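You operate a simulated robot arm through the tools that you are given. There is no shell and no other tool.

You run a simulated two-armed robot. Do the job below in one go: nothing can be reset, and whatever is moved stays where it is left.

## Task
Set up part 62 and measure the bracket with the purple dot.
Fine: gauge on, dial on 62, one press of ZERO, then slide it in once. Leave it in, the gauge on and showing its result; the other brackets stay. Set down upright: what you pick out.

Only the result counts: the job must be done as asked and must still hold three seconds after the hand-in. Knocking over, shifting, dropping, spilling or breaking anything else fails it.

## Robot
Two 7-joint arms with two-finger grippers on one trunk that stands fixed in place. Base frame: the origin is at the foot of the trunk, x ahead of it, y to its left, z up. Readings come in cm, degrees, newtons and seconds.
The left shoulder is at [2.5, 21.9, 123], the right one opposite. With the tool pointing down near the work surface each hand reaches from about 10 to 76 cm from the base axis, measured 20 degrees to its own side. Payload 2.2 kg a hand.
Tool frame (each hand has its own): the origin (TCP) lies between the finger pads and is the grasp point; the fingertips stand 1.9 cm ahead of it; z points along the fingers, y is the line along which they close. The gripper opens to 11.6 cm. The gripper's body begins 7 cm behind the TCP.
Orientation is that of the tool frame in the base frame, as a unit quaternion [x, y, z, w]. With the fingers straight down and closing along the base's y, the tool's x points along the base's -x, its y along +y and its z along -z.

## Interface
- The arms move only by the tool servo_tool. It takes "left_plan", "right_plan" or both (then of equal length, played together; a hand with none holds still); each is a list of rows, each an object of numbers (a shift or turn left out is 0, a gripper value left out holds the last): "tx", "ty", "tz": the shift along the base's x, y, z in cm; "wx", "wy", "wz": the turn, a rotation vector about the base's x, y, z in degrees; "jaw": the opening, from 0 (shut) to 1 (fully open). In form: [{"tx": .., "ty": .., "tz": .., "wx": .., "wy": .., "wz": .., "jaw": ..}, ...]. A call has 1 to 20 rows; each row is the pose to reach, as a shift and turn from the pose commanded when the call began. A row lasts 0.2 s, in which the tool goes at most 5 cm and 8.6 degrees; a call with a longer step from one row to the next is refused whole, and so is a gripper value outside its range. Where a pose cannot be reached the arm comes as near as it can. A force on the tool above 40 N (or 10 N above the force at the start of the call, whichever is more), or a blocked arm, ends the call early, and 0.2 s more pass. Each finger halts on what it meets, pressing with about 24 N; the grip force reading is that of the motor and also rises with nothing between the fingers. The clock runs only during rows and for 0.2 s after the last one: add rows that repeat a pose to give the fingers time. It gives the time, the measured TCP pose, the force on the tool (base axes), the opening and the grip force at its end, in the units of the frame above (readings bear some noise), with the torque about the TCP (base axes, N m) and any sound that the robot's microphone picked up.
- Cameras (640 x 400 px; columns grow to the right, rows downward): "scene" is now at [12.23, 5.33, 141.56]; the picture's right is [0.53, -0.85, 0.00], its down [-0.38, -0.24, -0.89] and it looks along [0.76, 0.48, -0.45] (base axes); focal length 319 px, centre (320, 200). "left" rides on the left gripper at [6.9, 1.5, -9.7] in its tool frame; the picture's right is [-0.22, 0.98, 0.00], its down [-0.76, -0.17, -0.63] and it looks along [-0.62, -0.14, 0.77] (tool axes); focal length 251 px, centre (320, 200). "right" rides on the right gripper at [6.9, -1.5, -9.6] in its tool frame; the picture's right is [0.21, 0.98, 0.00], its down [-0.76, 0.17, -0.63] and it looks along [-0.62, 0.14, 0.77] (tool axes); focal length 251 px, centre (320, 200).
- camera(camera): a new picture of that camera. The clock stands still meanwhile.
- slide_trunk(by): slides the trunk up (or, below 0, down) by that many cm; the arms and the scene camera ride with it, the base frame stays. It gives what a move gives, with no picture.
- pan_tilt(pan, tilt): turns the head with the scene camera to pan (to the left, within 80 degrees either way) and tilt (down, from -29 to 69), counted from straight ahead of the robot. It gives what a move gives.
- measure_at(camera, pixels): for up to 12 pixels [column, row] of the newest picture of that camera ("zoom" is the newest enlarged one), the place [x, y, z] in the base frame of the surface seen there, good to about 0.3 cm. The clock stands still meanwhile.
- zoom(camera, box): a new picture of the part [left, top, right, bottom] of that camera's present view, enlarged. The clock stands still meanwhile.
- close_job(): hands the job in; it is judged then, once.

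Leave the grippers open and the arms clear of the work at the hand-in unless told otherwise.

The tools are called after ">>>" as a command line: name --argument value ..., lists and objects as JSON in quotes. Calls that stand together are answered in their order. servo_tool: Moves the arms, as the interface text tells. Its arguments: {"type":"object","properties":{"left_plan":{"type":"array","items":{"type":"object","properties":{"tx":{"type":"number"},"ty":{"type":"number"},"tz":{"type":"number"},"wx":{"type":"number"},"wy":{"type":"number"},"wz":{"type":"number"},"jaw":{"type":"number"}}}},"right_plan":{"type":"array","items":{"type":"object","properties":{"tx":{"type":"number"},"ty":{"type":"number"},"tz":{"type":"number"},"wx":{"type":"number"},"wy":{"type":"number"},"wz":{"type":"number"},"jaw":{"type":"number"}}}}},"required":[]} The other tools are called the same way: slide_trunk (by) slides the trunk up or down; pan_tilt (pan, tilt) turns the head that bears the scene camera; camera (camera) takes a picture; measure_at (camera, pixels) gives the place of the surface under pixels of a picture; zoom (camera, box) takes an enlarged picture of a part of a camera's view; close_job () hands the job in.

At the start:

```text
time_s: 0.0
left_position: [45.07, 47.68, 117.49]
left_tool_rot: [0.0, 1.0, -0.001, 0.0]
left_wrist_force: [-0.6, 0.0, 0.3]
left_wrist_torque: [0.01, 0.01, 0.0]
left_gripper_width: 11.61
left_finger_force: 0.1
right_position: [47.06, 4.83, 125.14]
right_tool_rot: [0.0, 1.0, -0.001, -0.001]
right_wrist_force: [-0.2, 0.9, 0.1]
right_wrist_torque: [-0.04, 0.02, 0.0]
right_gripper_width: 11.61
right_finger_force: 0.1
trunk travel left (down, up): [-37.5, 11.5]
head pan, tilt: [32.1, 26.2]
```

scene: 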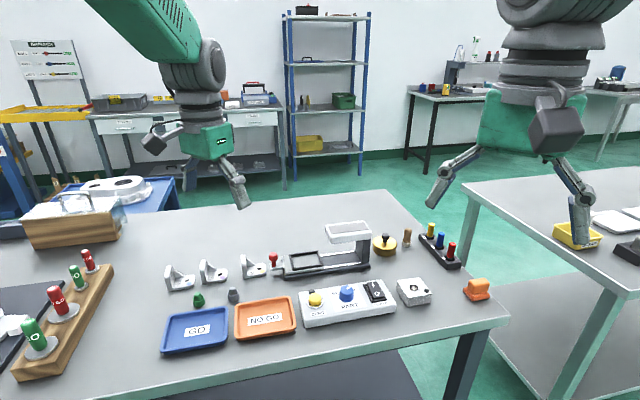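
right: 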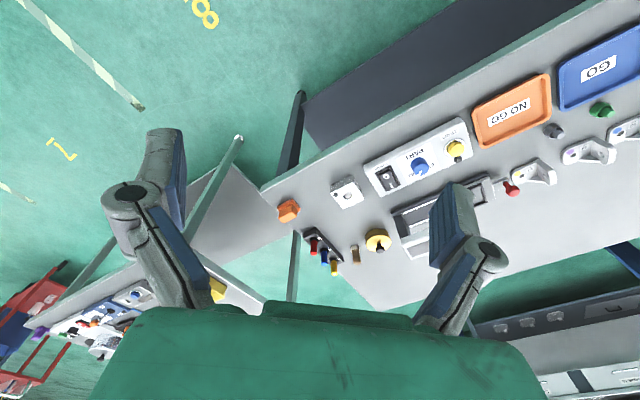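
left: 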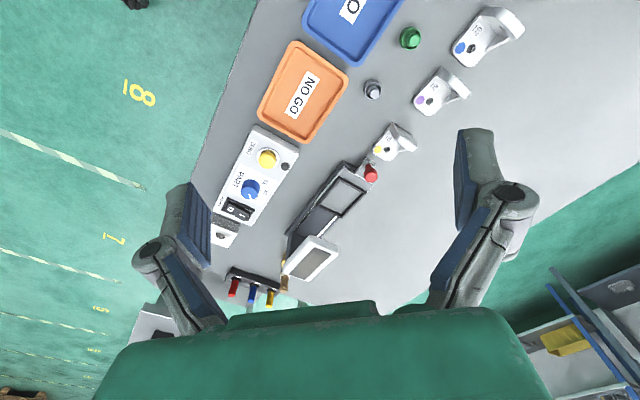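

I see a workbench with three brackets, a gauge fixture with a window, and a white control box (yellow button, blue dial, black switch). I'll take enlarged views of these parts first.

>>> zoom --camera "scene" --box '[260, 210, 440, 330]'

>>> zoom --camera "left" --box '[200, 100, 440, 300]'

>>> zoom --camera "right" --box '[330, 80, 640, 270]'

```text
3.33 times, centred on (350, 270) of scene
```

zoom: 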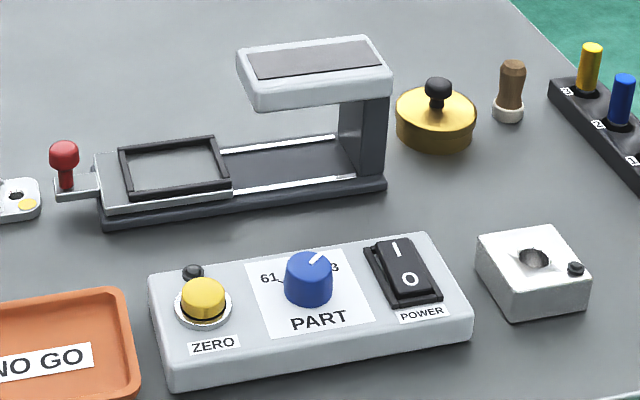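

```text
2.00 times, centred on (320, 200) of left
```

zoom: 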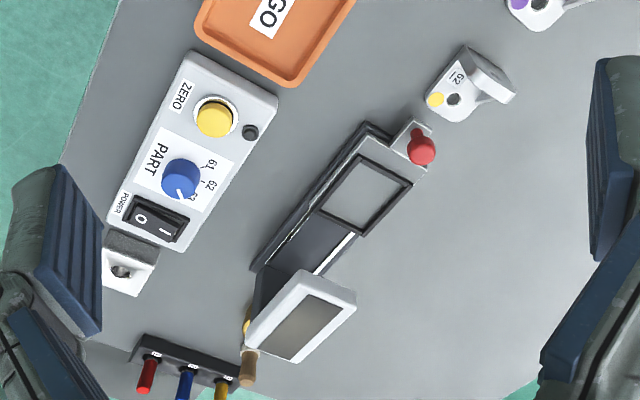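

```text
2.06 times, centred on (485, 175) of right
```

zoom: 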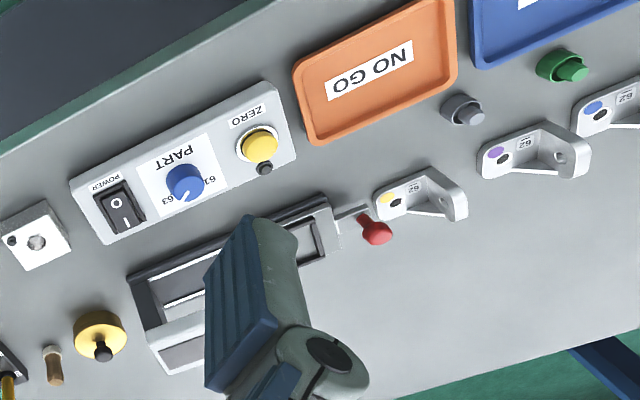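

The purple-dot bracket appears to be the middle one. I'll look closer at the brackets and at the gauge's slide nest.

>>> zoom --camera "scene" --box '[150, 240, 290, 320]'

>>> zoom --camera "scene" --box '[260, 215, 380, 285]'

>>> zoom --camera "left" --box '[360, 0, 540, 180]'

>>> zoom --camera "scene" --box '[290, 275, 400, 330]'

>>> zoom --camera "scene" --box '[0, 30, 100, 100]'

```text
4.57 times, centred on (220, 280) of scene
```

zoom: 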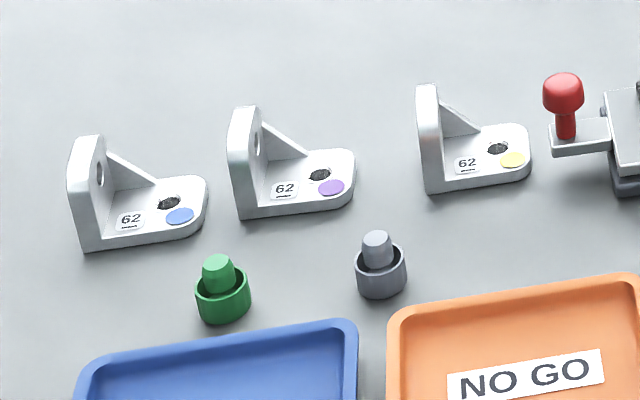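

```text
5.33 times, centred on (320, 250) of scene
```

zoom: 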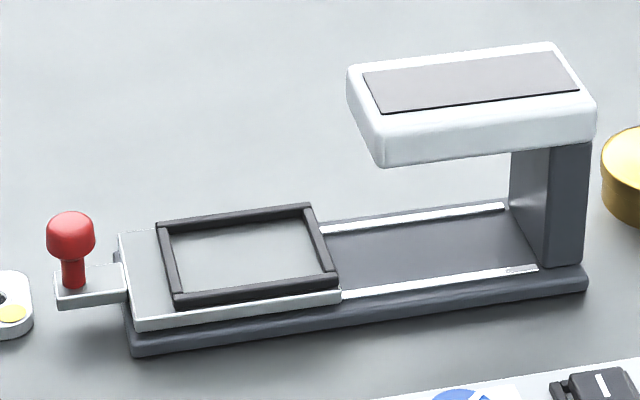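

```text
2.22 times, centred on (450, 90) of left
```

zoom: 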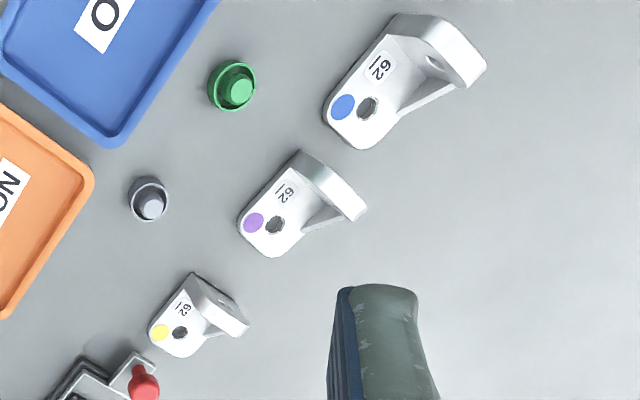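

```text
5.82 times, centred on (345, 302) of scene
```

zoom: 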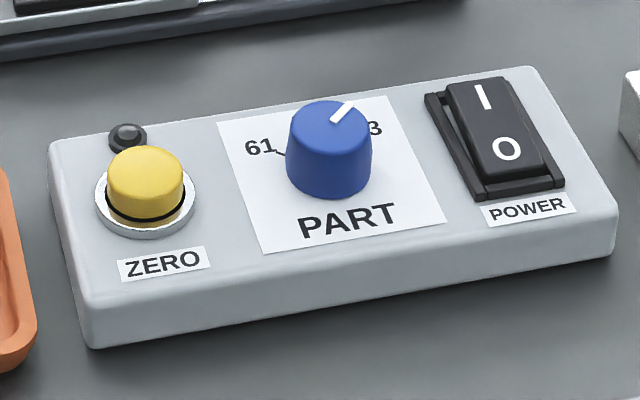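

```text
5.71 times, centred on (50, 65) of scene
```

zoom: 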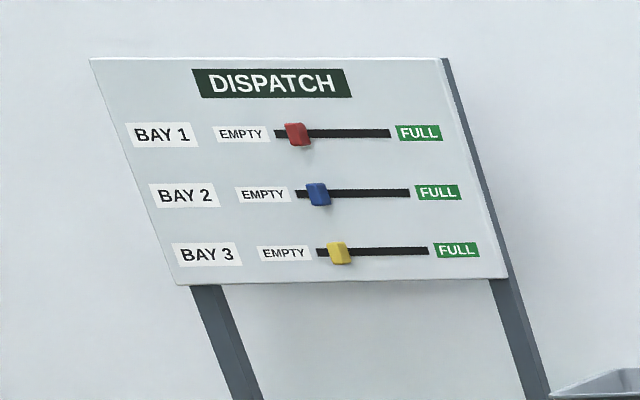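

Next I measure places: brackets, nest corners, knob, bridge, box and its controls, all from the scene camera.

>>> camera --camera "scene"

>>> zoom --camera "scene" --box '[150, 240, 290, 320]'

>>> measure_at --camera "zoom" --pixels '[[240, 215], [345, 205], [350, 155], [331, 187], [320, 175], [245, 110], [238, 200], [245, 140], [300, 152], [285, 190], [300, 230], [290, 212]]'

>>> measure_at --camera "zoom" --pixels '[[88, 250], [200, 185], [195, 235], [90, 140], [430, 190], [525, 180], [425, 88], [525, 130], [565, 78], [565, 95], [590, 135], [553, 140]]'

```text
taken
```

scene: 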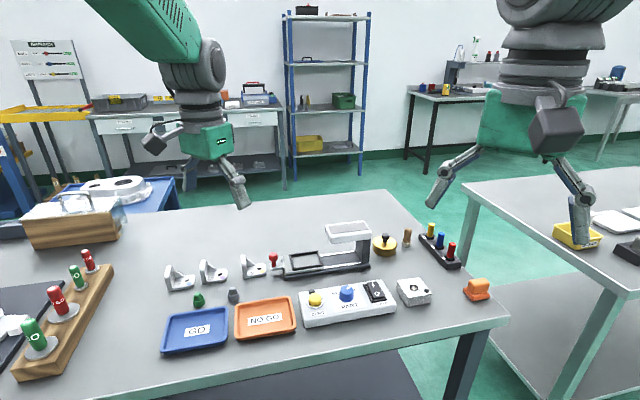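

```text
4.57 times, centred on (220, 280) of scene
```

zoom: 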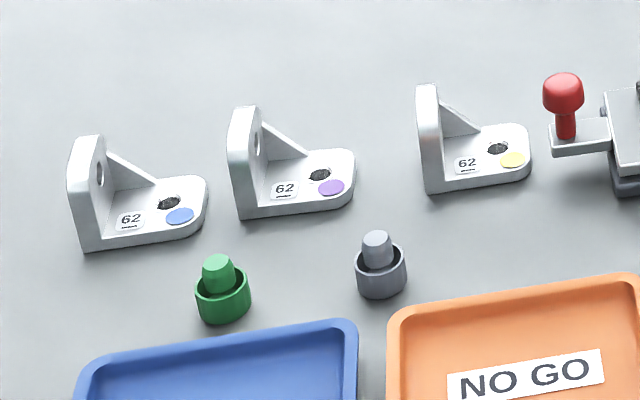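

```text
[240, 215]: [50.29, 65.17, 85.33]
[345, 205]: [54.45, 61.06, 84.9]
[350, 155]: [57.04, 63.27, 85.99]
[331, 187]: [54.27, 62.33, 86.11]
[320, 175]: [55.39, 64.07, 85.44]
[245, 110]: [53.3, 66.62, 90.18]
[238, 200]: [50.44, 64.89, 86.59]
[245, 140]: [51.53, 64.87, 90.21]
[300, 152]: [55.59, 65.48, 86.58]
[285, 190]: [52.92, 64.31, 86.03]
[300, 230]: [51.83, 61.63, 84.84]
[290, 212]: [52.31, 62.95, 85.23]
```

```text
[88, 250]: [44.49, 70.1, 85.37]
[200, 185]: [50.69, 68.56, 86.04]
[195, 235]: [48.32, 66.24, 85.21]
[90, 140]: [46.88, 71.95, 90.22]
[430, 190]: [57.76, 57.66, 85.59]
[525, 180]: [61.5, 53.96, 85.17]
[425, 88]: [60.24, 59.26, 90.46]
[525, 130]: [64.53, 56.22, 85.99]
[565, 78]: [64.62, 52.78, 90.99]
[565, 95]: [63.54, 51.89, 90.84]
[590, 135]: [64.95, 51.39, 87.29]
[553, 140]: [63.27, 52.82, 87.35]
```

>>> zoom --camera "scene" --box '[260, 215, 380, 285]'

>>> measure_at --camera "zoom" --pixels '[[120, 236], [135, 328], [338, 298], [160, 225], [178, 303], [310, 207], [335, 282], [175, 235], [185, 290], [300, 218], [322, 275], [240, 255]]'

>>> measure_at --camera "zoom" --pixels '[[70, 222], [72, 245], [72, 275], [58, 300], [122, 265], [135, 345], [585, 285], [350, 70], [382, 160], [592, 130], [555, 45], [420, 240]]'

>>> measure_at --camera "zoom" --pixels '[[380, 105], [575, 90], [555, 60], [370, 75], [550, 250], [512, 180], [545, 262], [580, 170], [420, 215], [440, 285], [500, 205], [535, 268]]'

>>> zoom --camera "scene" --box '[290, 275, 400, 330]'

>>> measure_at --camera "zoom" --pixels '[[145, 165], [145, 200], [165, 150], [330, 120], [345, 108], [335, 115], [350, 125], [484, 97], [507, 150], [90, 345], [612, 250], [530, 72]]'

>>> measure_at --camera "zoom" --pixels '[[260, 147], [375, 128], [278, 150], [330, 185], [350, 222], [452, 85], [498, 78], [478, 180], [540, 170], [128, 135], [50, 148], [108, 205]]'

```text
5.33 times, centred on (320, 250) of scene
```

zoom: 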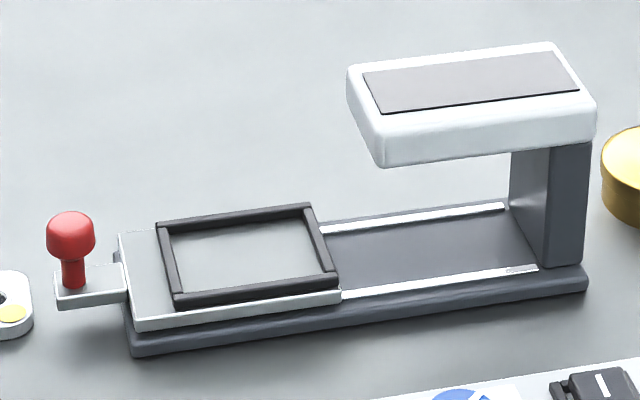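

```text
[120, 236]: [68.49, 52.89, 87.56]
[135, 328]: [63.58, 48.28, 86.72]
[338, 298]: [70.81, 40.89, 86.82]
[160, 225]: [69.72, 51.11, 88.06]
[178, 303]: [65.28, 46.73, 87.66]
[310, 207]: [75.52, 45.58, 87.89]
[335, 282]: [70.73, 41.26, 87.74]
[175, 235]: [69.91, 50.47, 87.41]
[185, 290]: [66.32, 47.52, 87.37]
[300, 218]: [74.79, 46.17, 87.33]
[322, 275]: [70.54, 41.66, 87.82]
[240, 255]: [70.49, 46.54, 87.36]
```

```text
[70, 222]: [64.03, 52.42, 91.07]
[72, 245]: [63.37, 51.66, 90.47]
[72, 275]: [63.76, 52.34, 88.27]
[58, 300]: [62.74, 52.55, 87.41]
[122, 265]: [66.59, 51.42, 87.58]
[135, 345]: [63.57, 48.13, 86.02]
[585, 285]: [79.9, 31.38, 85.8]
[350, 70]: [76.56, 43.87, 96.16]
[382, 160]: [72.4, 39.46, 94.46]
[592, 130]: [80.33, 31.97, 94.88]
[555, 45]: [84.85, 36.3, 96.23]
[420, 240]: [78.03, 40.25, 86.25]
```

```text
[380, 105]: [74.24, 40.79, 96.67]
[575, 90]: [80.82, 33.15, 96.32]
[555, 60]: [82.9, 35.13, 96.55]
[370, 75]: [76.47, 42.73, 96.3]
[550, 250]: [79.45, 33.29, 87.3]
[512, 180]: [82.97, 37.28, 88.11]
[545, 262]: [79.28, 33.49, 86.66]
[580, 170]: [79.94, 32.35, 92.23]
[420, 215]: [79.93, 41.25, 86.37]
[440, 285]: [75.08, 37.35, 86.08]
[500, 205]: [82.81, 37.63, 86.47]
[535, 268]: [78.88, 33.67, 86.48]
```

```text
5.82 times, centred on (345, 302) of scene
```

zoom: 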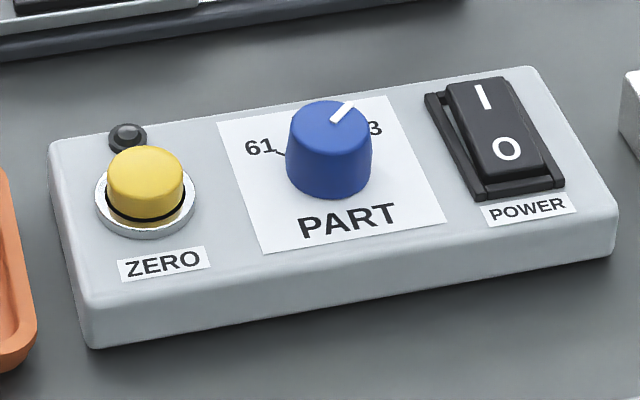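

```text
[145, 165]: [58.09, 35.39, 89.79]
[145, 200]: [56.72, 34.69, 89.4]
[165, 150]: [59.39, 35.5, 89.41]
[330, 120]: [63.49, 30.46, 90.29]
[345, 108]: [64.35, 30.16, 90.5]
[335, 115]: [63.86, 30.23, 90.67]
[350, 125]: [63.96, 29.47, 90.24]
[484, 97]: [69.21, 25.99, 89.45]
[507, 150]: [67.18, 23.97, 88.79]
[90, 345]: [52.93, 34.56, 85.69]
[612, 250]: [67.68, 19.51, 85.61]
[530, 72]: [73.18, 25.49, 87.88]
```

```text
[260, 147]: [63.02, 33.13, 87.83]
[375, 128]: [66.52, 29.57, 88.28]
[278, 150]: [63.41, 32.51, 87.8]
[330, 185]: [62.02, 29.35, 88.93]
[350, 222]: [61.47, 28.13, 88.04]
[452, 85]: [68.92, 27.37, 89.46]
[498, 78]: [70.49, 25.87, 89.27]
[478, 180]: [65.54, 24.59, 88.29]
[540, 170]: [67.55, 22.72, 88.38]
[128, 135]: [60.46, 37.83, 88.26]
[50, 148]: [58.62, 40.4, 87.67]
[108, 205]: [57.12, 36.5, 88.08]
```

I'll check the small rack and the block right of the control box for relevance, and the left camera's view of the dial marks.

>>> zoom --camera "scene" --box '[370, 215, 500, 310]'

>>> zoom --camera "left" --box '[200, 120, 320, 240]'

>>> zoom --camera "right" --box '[360, 110, 480, 200]'

```text
4.21 times, centred on (435, 262) of scene
```

zoom: 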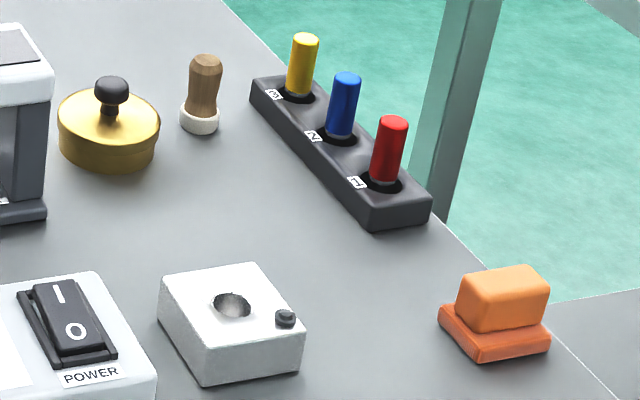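

```text
3.33 times, centred on (260, 180) of left
```

zoom: 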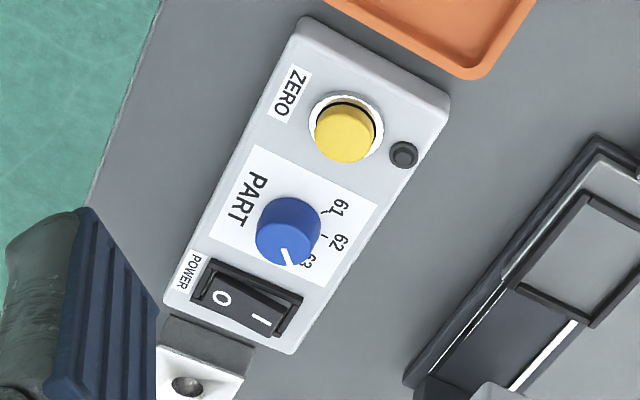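

```text
4.44 times, centred on (420, 155) of right
```

zoom: 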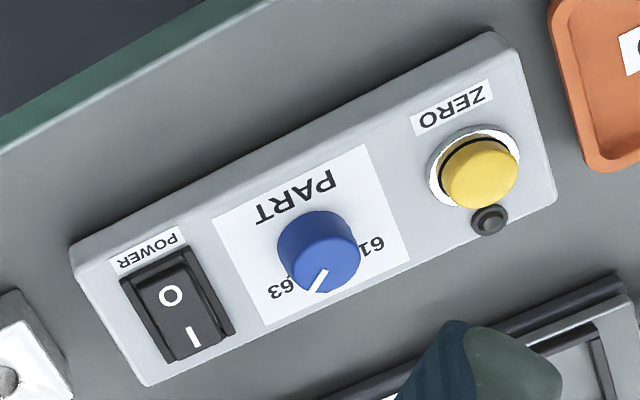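

Findings: the switch is off (the O side is down), the dial points at 63, and the slide is out with an empty nest. The purple bracket is the middle one, near (53, 63). Everything lies in a frame turned about -45 degrees. First I move the right arm out of the way, to the right at its present height.

>>> servo_tool --right_plan '[{"tx": -1, "ty": -4}, {"tx": -2, "ty": -8}, {"tx": -3, "ty": -12}, {"tx": -4, "ty": -16}, {"tx": -5, "ty": -20}, {"tx": -6, "ty": -24}, {"tx": -7, "ty": -28}]'

```text
time_s: 1.6
left_position: [44.68, 46.97, 117.93]
left_tool_rot: [0.0, 1.0, 0.003, 0.001]
left_wrist_force: [0.2, -0.8, -0.7]
left_wrist_torque: [0.02, 0.0, 0.0]
left_gripper_width: 11.6
left_finger_force: 0.1
right_position: [39.7, -24.32, 124.95]
right_tool_rot: [-0.001, 1.0, 0.003, 0.001]
right_wrist_force: [0.3, -0.4, 0.1]
right_wrist_torque: [0.03, 0.01, 0.0]
right_gripper_width: 11.6
right_finger_force: 0.1
trunk travel left (down, up): [-37.5, 11.5]
head pan, tilt: [32.1, 26.2]
```

The readings moved a little although the left arm was told to hold. I'll repeat a still row to see how noisy the readings are.

>>> servo_tool --left_plan '[{"tx": 0}]'

>>> servo_tool --left_plan '[{"tx": 0}]'

```text
time_s: 2.0
left_position: [44.82, 47.63, 117.64]
left_tool_rot: [0.0, 1.0, 0.0, 0.0]
left_wrist_force: [-0.5, 0.4, 0.0]
left_wrist_torque: [-0.02, -0.01, -0.01]
left_gripper_width: 11.61
left_finger_force: 0.0
right_position: [39.84, -23.3, 125.2]
right_tool_rot: [0.0, 1.0, -0.001, 0.0]
right_wrist_force: [-0.4, -0.2, 0.3]
right_wrist_torque: [-0.01, -0.01, -0.02]
right_gripper_width: 11.58
right_finger_force: 0.0
trunk travel left (down, up): [-37.5, 11.5]
head pan, tilt: [32.1, 26.2]
```

```text
time_s: 2.4
left_position: [44.72, 47.16, 117.7]
left_tool_rot: [0.001, 1.0, 0.001, 0.0]
left_wrist_force: [0.0, -1.2, -0.3]
left_wrist_torque: [0.0, 0.03, 0.0]
left_gripper_width: 11.61
left_finger_force: 0.0
right_position: [39.76, -23.88, 125.13]
right_tool_rot: [0.0, 1.0, 0.001, 0.001]
right_wrist_force: [0.4, 0.6, 0.1]
right_wrist_torque: [0.03, 0.0, 0.02]
right_gripper_width: 11.58
right_finger_force: 0.0
trunk travel left (down, up): [-37.5, 11.5]
head pan, tilt: [32.1, 26.2]
```

Both hands' y readings shift together, as if the trunk sways after a move. I'll wait and see whether it settles.

>>> servo_tool --left_plan '[{"tx": 0}, {"tx": 0}, {"tx": 0}, {"tx": 0}, {"tx": 0}, {"tx": 0}, {"tx": 0}, {"tx": 0}, {"tx": 0}, {"tx": 0}]'

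>>> servo_tool --left_plan '[{"tx": 0}]'

>>> servo_tool --left_plan '[{"tx": 0}]'

```text
time_s: 4.6
left_position: [44.74, 47.48, 117.6]
left_tool_rot: [0.0, 1.0, 0.001, 0.001]
left_wrist_force: [-0.5, -0.4, -0.1]
left_wrist_torque: [0.03, -0.01, 0.01]
left_gripper_width: 11.59
left_finger_force: 0.0
right_position: [39.85, -23.57, 125.06]
right_tool_rot: [0.0, 1.0, 0.001, 0.001]
right_wrist_force: [-0.1, -0.4, -0.3]
right_wrist_torque: [-0.02, -0.01, 0.03]
right_gripper_width: 11.6
right_finger_force: 0.0
trunk travel left (down, up): [-37.5, 11.5]
head pan, tilt: [32.1, 26.2]
```

```text
time_s: 5.0
left_position: [44.84, 47.38, 117.67]
left_tool_rot: [0.0, 1.0, 0.001, 0.001]
left_wrist_force: [0.9, 0.0, 0.1]
left_wrist_torque: [-0.01, -0.01, -0.04]
left_gripper_width: 11.6
left_finger_force: 0.1
right_position: [39.76, -23.66, 125.09]
right_tool_rot: [-0.001, 1.0, 0.001, 0.001]
right_wrist_force: [-0.6, 0.1, 0.1]
right_wrist_torque: [0.0, -0.02, 0.02]
right_gripper_width: 11.57
right_finger_force: 0.1
trunk travel left (down, up): [-37.5, 11.5]
head pan, tilt: [32.1, 26.2]
```

```text
time_s: 5.4
left_position: [44.78, 47.41, 117.74]
left_tool_rot: [0.0, 1.0, 0.0, 0.001]
left_wrist_force: [0.9, 0.0, 0.0]
left_wrist_torque: [0.01, -0.04, 0.03]
left_gripper_width: 11.61
left_finger_force: 0.1
right_position: [39.72, -23.68, 125.08]
right_tool_rot: [0.0, 1.0, 0.001, 0.0]
right_wrist_force: [0.6, -0.8, 0.1]
right_wrist_torque: [0.01, -0.02, -0.03]
right_gripper_width: 11.61
right_finger_force: 0.1
trunk travel left (down, up): [-37.5, 11.5]
head pan, tilt: [32.1, 26.2]
```

The sway dies out, leaving a small fixed lean, so I'll trust measured poses and let things settle. Now the left hand moves above the POWER switch (about 69.2, 26.0), staying high at z ≈ 106, yawed 44 degrees into the bench frame, jaw shut.

>>> servo_tool --left_plan '[{"tx": 1, "ty": -0.8, "tz": -0.5, "wz": 3, "jaw": 0}, {"tx": 3, "ty": -2.6, "tz": -1.4, "wz": 7}, {"tx": 5.5, "ty": -4.8, "tz": -2.6, "wz": 11}, {"tx": 8.5, "ty": -7.4, "tz": -4, "wz": 16}, {"tx": 11.5, "ty": -10, "tz": -5.5, "wz": 21}, {"tx": 14.5, "ty": -12.7, "tz": -7, "wz": 27}, {"tx": 17.5, "ty": -15.3, "tz": -8.4, "wz": 33}, {"tx": 20, "ty": -17.5, "tz": -9.6, "wz": 38}, {"tx": 22, "ty": -19.3, "tz": -10.6, "wz": 41}, {"tx": 23.4, "ty": -20.5, "tz": -11.2, "wz": 43}, {"tx": 24.2, "ty": -21.2, "tz": -11.6, "wz": 44}, {"tx": 24.4, "ty": -21.4, "tz": -11.7, "wz": 44.3}, {"tx": 24.4, "ty": -21.4, "tz": -11.7, "wz": 44.3}, {"tx": 24.4, "ty": -21.4, "tz": -11.7, "wz": 44.3}, {"tx": 24.4, "ty": -21.4, "tz": -11.7, "wz": 44.3}, {"tx": 24.4, "ty": -21.4, "tz": -11.7, "wz": 44.3}]'

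>>> camera --camera "left"

>>> camera --camera "scene"

```text
time_s: 8.8
left_position: [69.41, 25.72, 106.04]
left_tool_rot: [-0.377, 0.926, 0.001, 0.001]
left_wrist_force: [-0.5, 0.5, -0.6]
left_wrist_torque: [-0.03, -0.01, 0.02]
left_gripper_width: 0.0
left_finger_force: 24.0
right_position: [39.77, -23.72, 125.17]
right_tool_rot: [0.0, 1.0, 0.001, 0.002]
right_wrist_force: [-1.2, 0.0, 0.0]
right_wrist_torque: [0.01, -0.01, 0.0]
right_gripper_width: 11.6
right_finger_force: 0.1
trunk travel left (down, up): [-37.5, 11.5]
head pan, tilt: [32.1, 26.2]
```

```text
taken
```

left: 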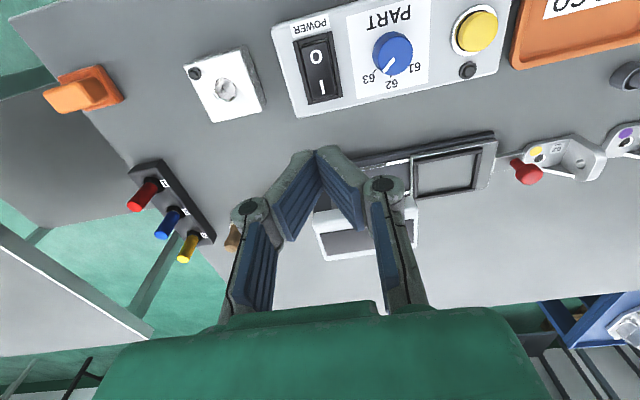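

```text
taken
```

scene: 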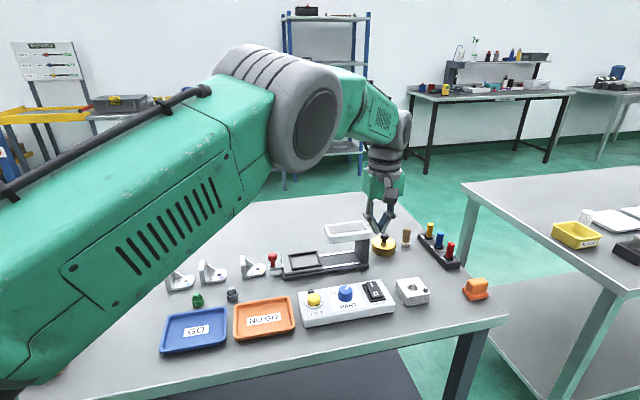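

The switch, dial and button are in view at the top of the left picture: rocker (318, 70), dial (393, 53), button (478, 32). I'll enlarge and measure them from here.

>>> zoom --camera "left" --box '[260, 0, 520, 130]'

>>> measure_at --camera "zoom" --pixels '[[155, 213], [138, 137], [100, 98], [172, 88], [190, 235], [118, 250], [325, 130], [312, 168], [300, 190], [358, 165], [318, 210], [267, 190]]'

>>> measure_at --camera "zoom" --pixels '[[535, 75], [510, 60], [560, 90], [515, 173], [320, 85], [358, 100], [290, 140], [500, 40], [570, 40], [480, 80], [108, 285], [590, 175]]'

```text
2.46 times, centred on (390, 65) of left
```

zoom: 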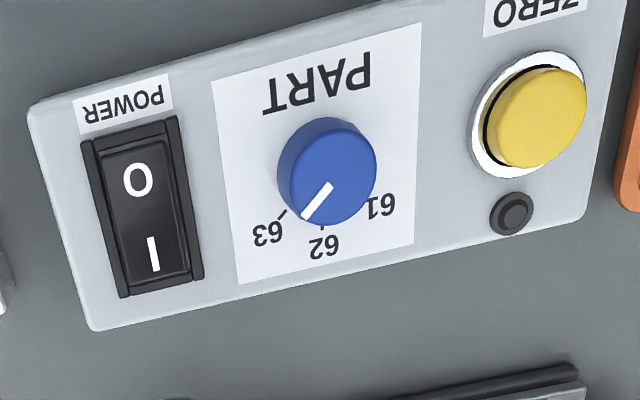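

```text
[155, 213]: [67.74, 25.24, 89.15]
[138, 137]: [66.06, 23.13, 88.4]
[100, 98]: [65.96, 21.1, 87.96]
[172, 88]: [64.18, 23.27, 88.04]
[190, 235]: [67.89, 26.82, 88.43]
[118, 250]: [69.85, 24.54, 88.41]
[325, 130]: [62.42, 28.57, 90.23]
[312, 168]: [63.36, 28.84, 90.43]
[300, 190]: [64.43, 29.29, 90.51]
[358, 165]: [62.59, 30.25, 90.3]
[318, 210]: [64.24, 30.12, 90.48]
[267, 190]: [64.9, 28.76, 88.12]
```

```text
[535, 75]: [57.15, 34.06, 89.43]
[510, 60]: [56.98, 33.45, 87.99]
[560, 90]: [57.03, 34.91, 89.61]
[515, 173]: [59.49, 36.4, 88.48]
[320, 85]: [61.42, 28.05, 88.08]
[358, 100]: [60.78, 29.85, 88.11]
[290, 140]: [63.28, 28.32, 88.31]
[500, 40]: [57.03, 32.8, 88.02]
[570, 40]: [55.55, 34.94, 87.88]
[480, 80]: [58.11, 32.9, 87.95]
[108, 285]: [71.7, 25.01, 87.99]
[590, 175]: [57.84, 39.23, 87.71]
```

The scene and left cameras differ by about a centimetre on some features, so I'll measure identical features with both cameras now that things are at rest.

>>> zoom --camera "left" --box '[260, 0, 520, 130]'

>>> measure_at --camera "zoom" --pixels '[[153, 253], [138, 180], [512, 212], [305, 214], [330, 185], [540, 110], [95, 330], [500, 258], [325, 170], [285, 213], [375, 203], [322, 228]]'

>>> zoom --camera "scene" --box '[290, 275, 400, 330]'

>>> measure_at --camera "zoom" --pixels '[[484, 97], [507, 150], [126, 132], [352, 103], [333, 122], [145, 175], [532, 70], [52, 150], [330, 130]]'

```text
2.46 times, centred on (390, 65) of left
```

zoom: 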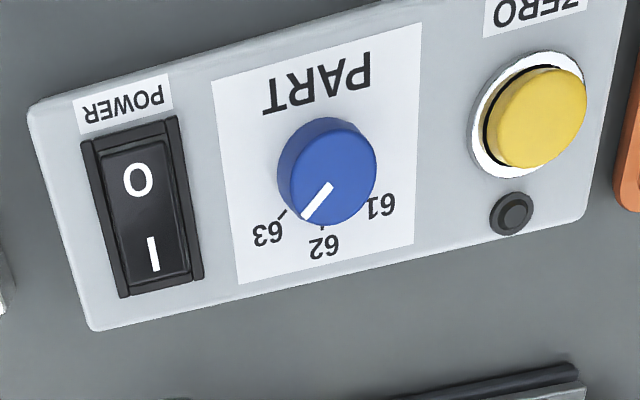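

```text
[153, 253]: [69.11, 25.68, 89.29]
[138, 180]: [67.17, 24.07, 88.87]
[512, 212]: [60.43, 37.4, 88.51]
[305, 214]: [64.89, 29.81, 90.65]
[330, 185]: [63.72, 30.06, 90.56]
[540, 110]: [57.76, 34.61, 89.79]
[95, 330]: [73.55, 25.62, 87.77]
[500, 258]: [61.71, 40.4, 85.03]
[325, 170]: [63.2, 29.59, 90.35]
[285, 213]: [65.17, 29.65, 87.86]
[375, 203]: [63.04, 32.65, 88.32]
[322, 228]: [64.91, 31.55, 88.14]
```

```text
5.82 times, centred on (345, 302) of scene
```

zoom: 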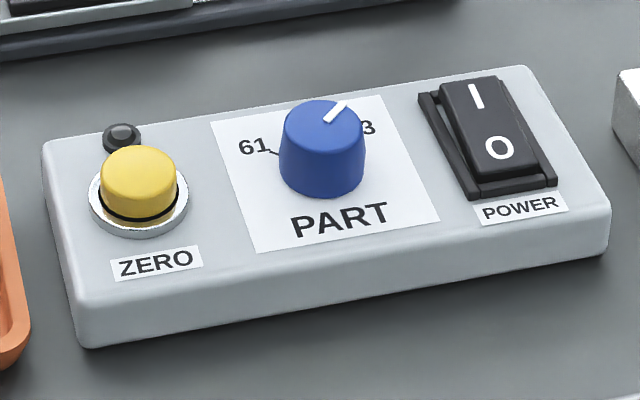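

```text
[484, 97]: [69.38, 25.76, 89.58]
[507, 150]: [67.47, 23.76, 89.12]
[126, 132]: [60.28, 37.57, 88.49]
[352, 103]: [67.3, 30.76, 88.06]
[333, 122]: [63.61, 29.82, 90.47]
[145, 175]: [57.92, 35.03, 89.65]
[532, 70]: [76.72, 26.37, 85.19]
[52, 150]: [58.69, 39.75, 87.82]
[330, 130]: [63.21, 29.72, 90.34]
```

The two cameras agree now: I mark ≈ (69.2, 25.7), top z ≈ 89.4; dial centre ≈ (63.5, 29.8); ZERO ≈ (57.9, 34.9). The hand is at (69.4, 25.7, 106). I lower it to about 1 cm above the I side and settle.

>>> servo_tool --left_plan '[{"tx": -0.1, "tz": -1}, {"tx": -0.2, "tz": -3}, {"tx": -0.3, "tz": -5.5}, {"tx": -0.3, "tz": -8}, {"tx": -0.3, "tz": -10.5}, {"tx": -0.3, "tz": -12.3}, {"tx": -0.3, "tz": -13.2}, {"tx": -0.3, "tz": -13.6}, {"tx": -0.3, "tz": -13.6}, {"tx": -0.3, "tz": -13.6}, {"tx": -0.3, "tz": -13.6}, {"tx": -0.3, "tz": -13.6}, {"tx": -0.3, "tz": -13.6}]'

>>> zoom --camera "left" --box '[220, 0, 480, 200]'

>>> zoom --camera "scene" --box '[290, 220, 430, 330]'

```text
time_s: 11.6
left_position: [69.0, 25.87, 92.35]
left_tool_rot: [-0.377, 0.926, 0.002, 0.0]
left_wrist_force: [-0.4, -0.1, 0.7]
left_wrist_torque: [0.0, 0.01, -0.02]
left_gripper_width: 0.02
left_finger_force: 23.9
right_position: [39.72, -23.93, 125.17]
right_tool_rot: [0.0, 1.0, 0.0, 0.001]
right_wrist_force: [-0.7, -0.5, -0.1]
right_wrist_torque: [0.03, 0.0, -0.02]
right_gripper_width: 11.58
right_finger_force: 0.2
trunk travel left (down, up): [-37.5, 11.5]
head pan, tilt: [32.1, 26.2]
```

```text
2.00 times, centred on (350, 100) of left
```

zoom: 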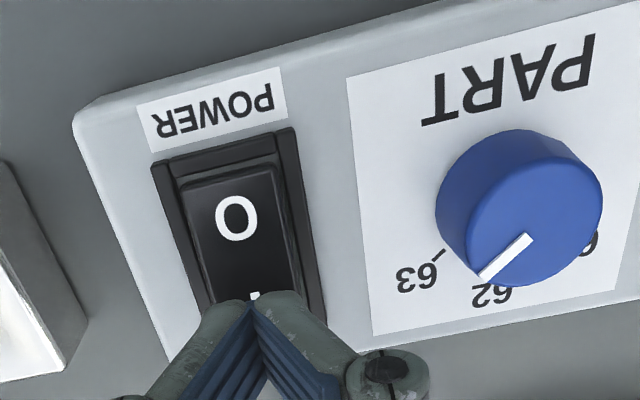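

```text
3.64 times, centred on (360, 275) of scene
```

zoom: 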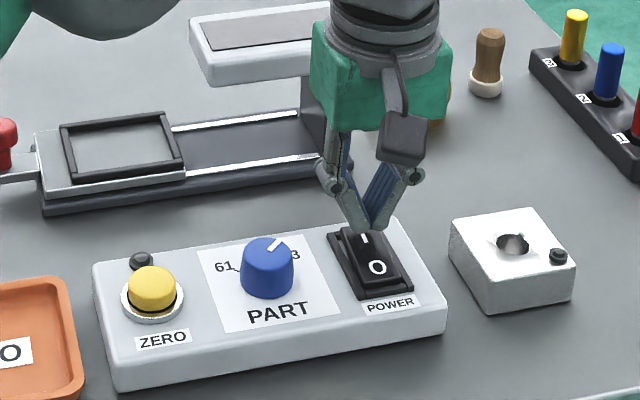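

The fingertips sit right over the I mark. I press down slowly, watching force and sound.

>>> servo_tool --left_plan '[{"tz": -0.3}, {"tz": -0.6}, {"tz": -0.9}, {"tz": -1.1}, {"tz": -1.3}, {"tz": -1.5}]'

```text
time_s: 13.0
left_position: [69.0, 25.78, 90.9]
left_tool_rot: [-0.377, 0.926, 0.002, -0.001]
left_wrist_force: [0.2, -0.5, 0.2]
left_wrist_torque: [-0.01, -0.01, 0.01]
left_gripper_width: 0.0
left_finger_force: 23.9
right_position: [39.83, -23.77, 125.14]
right_tool_rot: [0.0, 1.0, 0.001, 0.001]
right_wrist_force: [0.4, 0.4, -0.1]
right_wrist_torque: [0.01, -0.02, 0.01]
right_gripper_width: 11.58
right_finger_force: 0.0
trunk travel left (down, up): [-37.5, 11.5]
head pan, tilt: [32.1, 26.2]
```

No contact force yet at z 90.9. I continue down a little.

>>> servo_tool --left_plan '[{"tz": -0.2}, {"tz": -0.4}, {"tz": -0.6}]'

>>> zoom --camera "scene" --box '[290, 220, 430, 330]'

```text
time_s: 13.8
left_position: [69.01, 25.81, 90.9]
left_tool_rot: [-0.378, 0.926, 0.0, 0.005]
left_wrist_force: [-0.7, 4.2, 27.9]
left_wrist_torque: [-0.11, 0.23, -0.03]
left_gripper_width: 0.59
left_finger_force: 28.6
right_position: [39.42, -23.94, 125.36]
right_tool_rot: [0.0, 1.0, 0.001, 0.002]
right_wrist_force: [0.2, -0.4, -1.3]
right_wrist_torque: [0.02, 0.02, 0.01]
right_gripper_width: 11.59
right_finger_force: 0.0
trunk travel left (down, up): [-37.5, 11.5]
head pan, tilt: [32.1, 26.2]
```

```text
3.64 times, centred on (360, 275) of scene
```

zoom: 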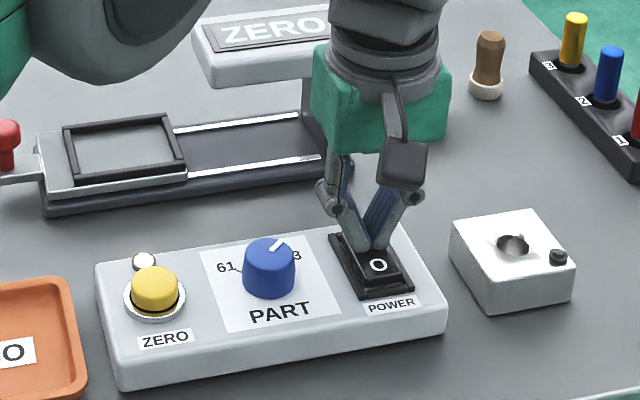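

The gauge is on: its display reads ZERO and the lamp is lit, with 28 N on the tool. I raise the hand straight up.

>>> servo_tool --left_plan '[{"tz": 0.4}, {"tz": 1}, {"tz": 2}, {"tz": 3.5}, {"tz": 5}, {"tz": 6}, {"tz": 6}, {"tz": 6}, {"tz": 6}, {"tz": 6}]'

>>> zoom --camera "left" --box '[220, 0, 480, 200]'

>>> measure_at --camera "zoom" --pixels '[[455, 175], [470, 200], [450, 210], [500, 185], [470, 225]]'

>>> zoom --camera "scene" --box '[290, 220, 430, 330]'

```text
time_s: 16.0
left_position: [68.89, 25.76, 96.39]
left_tool_rot: [-0.377, 0.926, 0.002, 0.0]
left_wrist_force: [0.1, 1.1, 0.5]
left_wrist_torque: [-0.02, 0.0, -0.01]
left_gripper_width: 0.0
left_finger_force: 29.0
right_position: [39.72, -23.79, 125.28]
right_tool_rot: [0.001, 1.0, 0.001, 0.001]
right_wrist_force: [-0.1, -0.7, 0.7]
right_wrist_torque: [0.01, -0.02, -0.02]
right_gripper_width: 11.57
right_finger_force: 0.1
trunk travel left (down, up): [-37.5, 11.5]
head pan, tilt: [32.1, 26.2]
```

```text
2.00 times, centred on (350, 100) of left
```

zoom: 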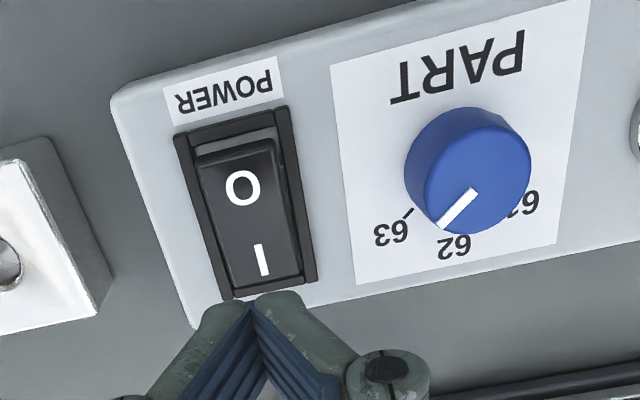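

```text
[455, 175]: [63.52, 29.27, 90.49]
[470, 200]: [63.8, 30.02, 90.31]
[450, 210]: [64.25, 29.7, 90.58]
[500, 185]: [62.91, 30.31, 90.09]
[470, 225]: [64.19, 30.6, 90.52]
```

```text
3.64 times, centred on (360, 275) of scene
```

zoom: 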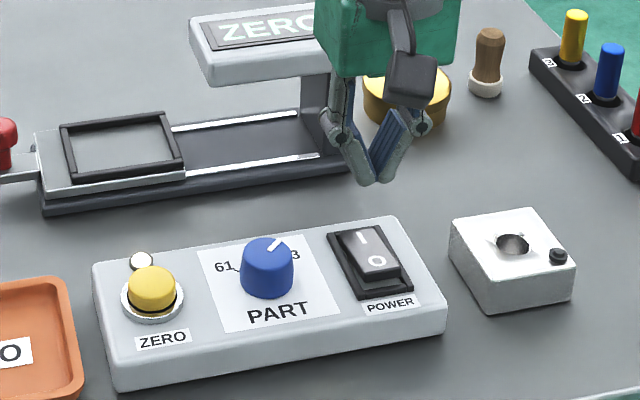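

The switch stays on I and the display still reads ZERO. The dial's pointer matches the 63 tick, so it needs roughly 45 degrees counter-clockwise. I move over the dial (63.5, 29.8), yaw back to 0 and open the jaw part-way.

>>> servo_tool --left_plan '[{"tx": -0.5, "ty": 0.4, "wz": -5, "jaw": 0.38}, {"tx": -1.3, "ty": 1, "wz": -11}, {"tx": -2.2, "ty": 1.7, "wz": -18}, {"tx": -3.2, "ty": 2.4, "wz": -25}, {"tx": -4.1, "ty": 3.1, "wz": -32}, {"tx": -4.9, "ty": 3.7, "wz": -38}, {"tx": -5.3, "ty": 4.0, "wz": -42}, {"tx": -5.45, "ty": 4.05, "wz": -44.3}, {"tx": -5.45, "ty": 4.05, "wz": -44.3}, {"tx": -5.45, "ty": 4.05, "wz": -44.3}, {"tx": -5.45, "ty": 4.05, "wz": -44.3}, {"tx": -5.45, "ty": 4.05, "wz": -44.3}, {"tx": -5.45, "ty": 4.05, "wz": -44.3}]'

>>> camera --camera "left"

>>> zoom --camera "scene" --box '[290, 220, 430, 330]'

```text
time_s: 18.8
left_position: [63.49, 29.95, 96.25]
left_tool_rot: [0.001, 1.0, 0.001, 0.001]
left_wrist_force: [-0.5, 0.2, 0.1]
left_wrist_torque: [0.03, -0.02, 0.0]
left_gripper_width: 4.43
left_finger_force: 0.1
right_position: [39.67, -23.81, 125.05]
right_tool_rot: [-0.001, 1.0, 0.001, 0.001]
right_wrist_force: [0.6, 0.2, 0.3]
right_wrist_torque: [0.0, -0.01, -0.03]
right_gripper_width: 11.59
right_finger_force: 0.1
trunk travel left (down, up): [-37.5, 11.5]
head pan, tilt: [32.1, 26.2]
```

```text
taken
```

left: 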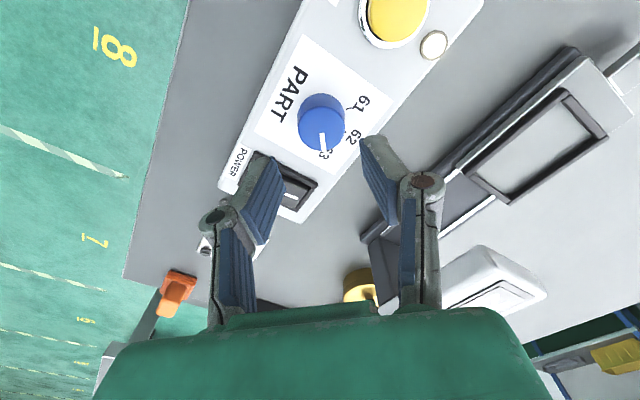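

```text
3.64 times, centred on (360, 275) of scene
```

zoom: 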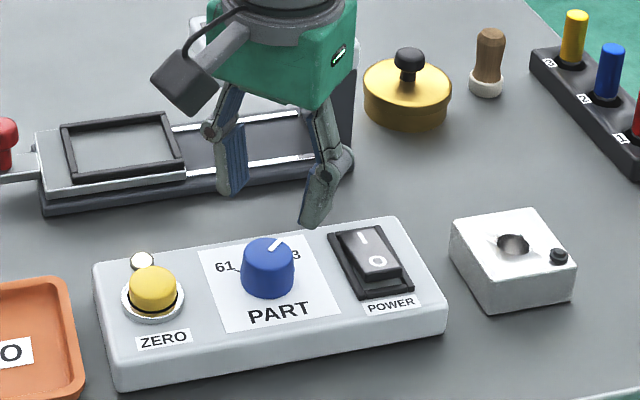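

>>> zoom --camera "left" --box '[260, 50, 400, 190]'

>>> measure_at --camera "zoom" --pixels '[[290, 350], [265, 380], [345, 400], [240, 320], [340, 310], [275, 455], [260, 270], [180, 330], [200, 400], [255, 210], [393, 455], [445, 275]]'

```text
2.86 times, centred on (330, 120) of left
```

zoom: 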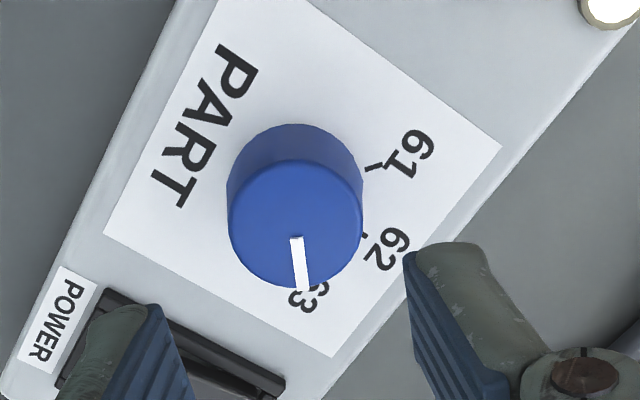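

```text
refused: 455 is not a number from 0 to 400
```

>>> measure_at --camera "zoom" --pixels '[[296, 222], [300, 265], [235, 225], [355, 220], [300, 170], [300, 283], [375, 167], [362, 237], [308, 300], [150, 360], [450, 360], [262, 140]]'

```text
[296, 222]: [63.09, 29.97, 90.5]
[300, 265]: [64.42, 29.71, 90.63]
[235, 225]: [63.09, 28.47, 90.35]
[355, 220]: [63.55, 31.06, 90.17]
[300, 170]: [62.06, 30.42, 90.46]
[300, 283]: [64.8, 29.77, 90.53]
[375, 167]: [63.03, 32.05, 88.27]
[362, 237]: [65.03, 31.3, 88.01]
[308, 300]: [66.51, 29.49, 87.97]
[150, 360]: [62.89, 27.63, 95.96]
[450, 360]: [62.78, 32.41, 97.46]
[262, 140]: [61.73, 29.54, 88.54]
```

Dial top centre ≈ (63.4, 29.9), diameter about 2.65; the hand is at (63.5, 29.95). The 62 tick lies near +42 degrees and the pointer near -5. I lower until the fingertips are about 0.6 cm above the panel.

>>> servo_tool --left_plan '[{"tz": -0.8}, {"tz": -2}, {"tz": -3.3}, {"tz": -4.5}, {"tz": -5.2}, {"tz": -5.6}, {"tz": -5.7}, {"tz": -5.7}, {"tz": -5.7}, {"tz": -5.7}, {"tz": -5.7}]'

>>> zoom --camera "left" --box '[220, 50, 440, 190]'

>>> zoom --camera "scene" --box '[290, 220, 430, 330]'

```text
time_s: 21.2
left_position: [63.4, 29.84, 90.54]
left_tool_rot: [0.0, 1.0, 0.001, 0.001]
left_wrist_force: [-0.7, 0.1, -0.6]
left_wrist_torque: [-0.01, 0.0, 0.03]
left_gripper_width: 4.39
left_finger_force: 0.1
right_position: [39.8, -23.69, 125.23]
right_tool_rot: [0.0, 1.0, 0.001, 0.001]
right_wrist_force: [0.0, 0.4, -0.4]
right_wrist_torque: [-0.02, 0.01, 0.02]
right_gripper_width: 11.57
right_finger_force: 0.1
trunk travel left (down, up): [-37.5, 11.5]
head pan, tilt: [32.1, 26.2]
```

```text
2.86 times, centred on (330, 120) of left
```

zoom: 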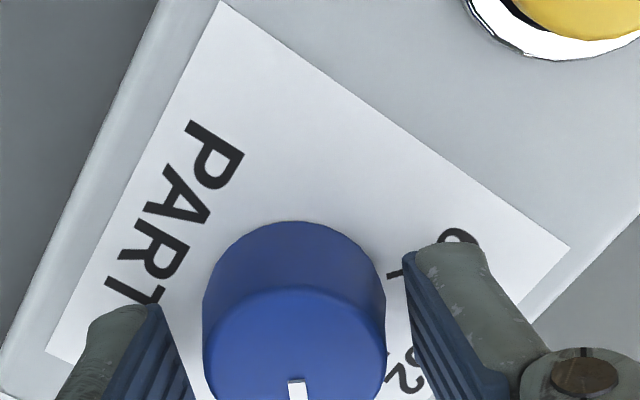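

```text
3.64 times, centred on (360, 275) of scene
```

zoom: 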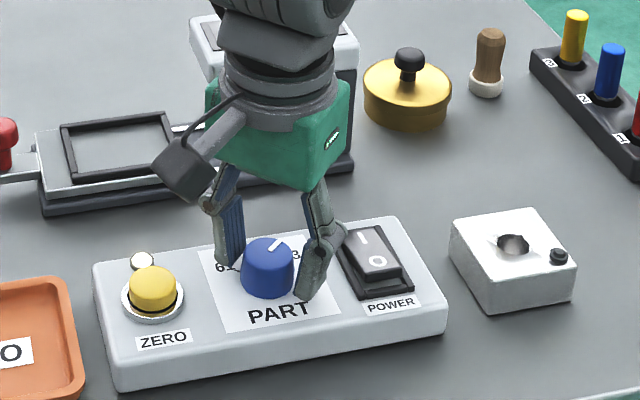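

The fingers straddle the dial. I close in gently: first to about 2.9 cm, watching the side force, then onto the dial.

>>> servo_tool --left_plan '[{"jaw": 0.34}, {"jaw": 0.3}, {"jaw": 0.27}, {"jaw": 0.25}, {"jaw": 0.25}]'

>>> zoom --camera "left" --box '[220, 80, 440, 220]'

```text
time_s: 22.4
left_position: [63.46, 29.92, 90.57]
left_tool_rot: [0.0, 1.0, 0.0, 0.001]
left_wrist_force: [0.4, 3.3, 0.2]
left_wrist_torque: [0.28, 0.13, 0.03]
left_gripper_width: 3.31
left_finger_force: 44.9
right_position: [39.73, -23.7, 125.15]
right_tool_rot: [0.0, 1.0, 0.0, 0.002]
right_wrist_force: [0.3, -0.2, 0.6]
right_wrist_torque: [0.01, 0.01, 0.02]
right_gripper_width: 11.56
right_finger_force: 0.1
trunk travel left (down, up): [-37.5, 11.5]
head pan, tilt: [32.1, 26.2]
```

```text
2.86 times, centred on (330, 150) of left
```

zoom: 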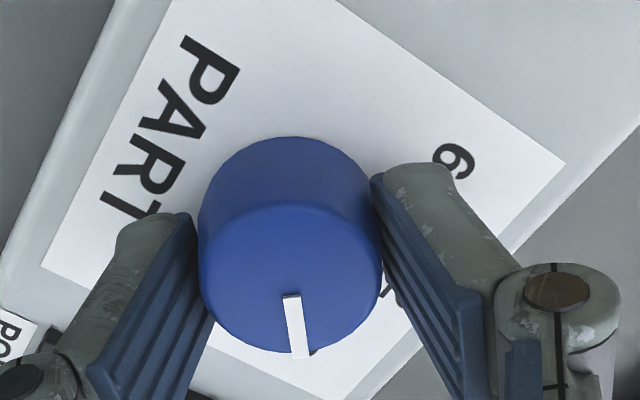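

It grips the dial at 3.3 cm with only 3 N of side force. Now I turn it counter-clockwise by about 48 degrees about its own axis.

>>> servo_tool --left_plan '[{"wz": 3}, {"wz": 6}, {"wz": 9}, {"wz": 12}, {"wz": 15}, {"wz": 18}, {"wz": 21}, {"wz": 24}, {"wz": 27}, {"wz": 30}, {"wz": 33}, {"wz": 36}, {"wz": 39}, {"wz": 42}, {"wz": 45}, {"wz": 47}, {"wz": 48}, {"wz": 48}, {"wz": 48}]'

>>> zoom --camera "left" --box '[220, 80, 440, 220]'

>>> zoom --camera "scene" --box '[290, 220, 430, 330]'

```text
time_s: 26.4
left_position: [63.45, 30.07, 90.5]
left_tool_rot: [-0.407, 0.913, 0.0, 0.001]
left_wrist_force: [-2.7, 6.0, 1.5]
left_wrist_torque: [-0.52, 0.49, -0.01]
left_gripper_width: 3.28
left_finger_force: 44.9
right_position: [39.71, -23.44, 125.13]
right_tool_rot: [0.0, 1.0, 0.0, 0.001]
right_wrist_force: [0.0, -0.3, -0.7]
right_wrist_torque: [-0.03, -0.02, -0.01]
right_gripper_width: 11.62
right_finger_force: 0.1
trunk travel left (down, up): [-37.5, 11.5]
head pan, tilt: [32.1, 26.2]
```

```text
2.86 times, centred on (330, 150) of left
```

zoom: 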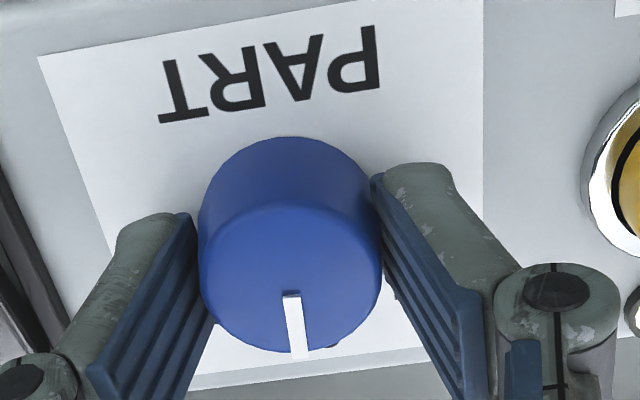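

```text
3.64 times, centred on (360, 275) of scene
```

zoom: 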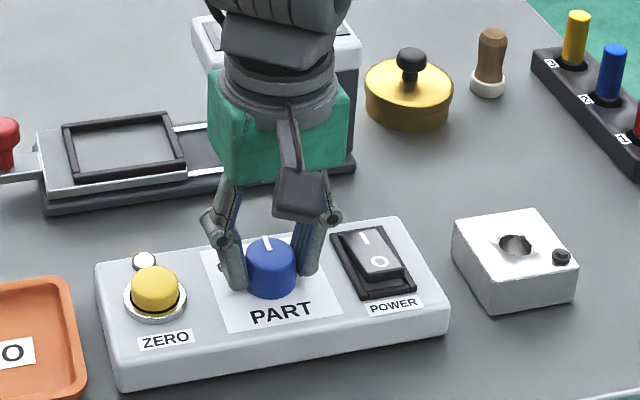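

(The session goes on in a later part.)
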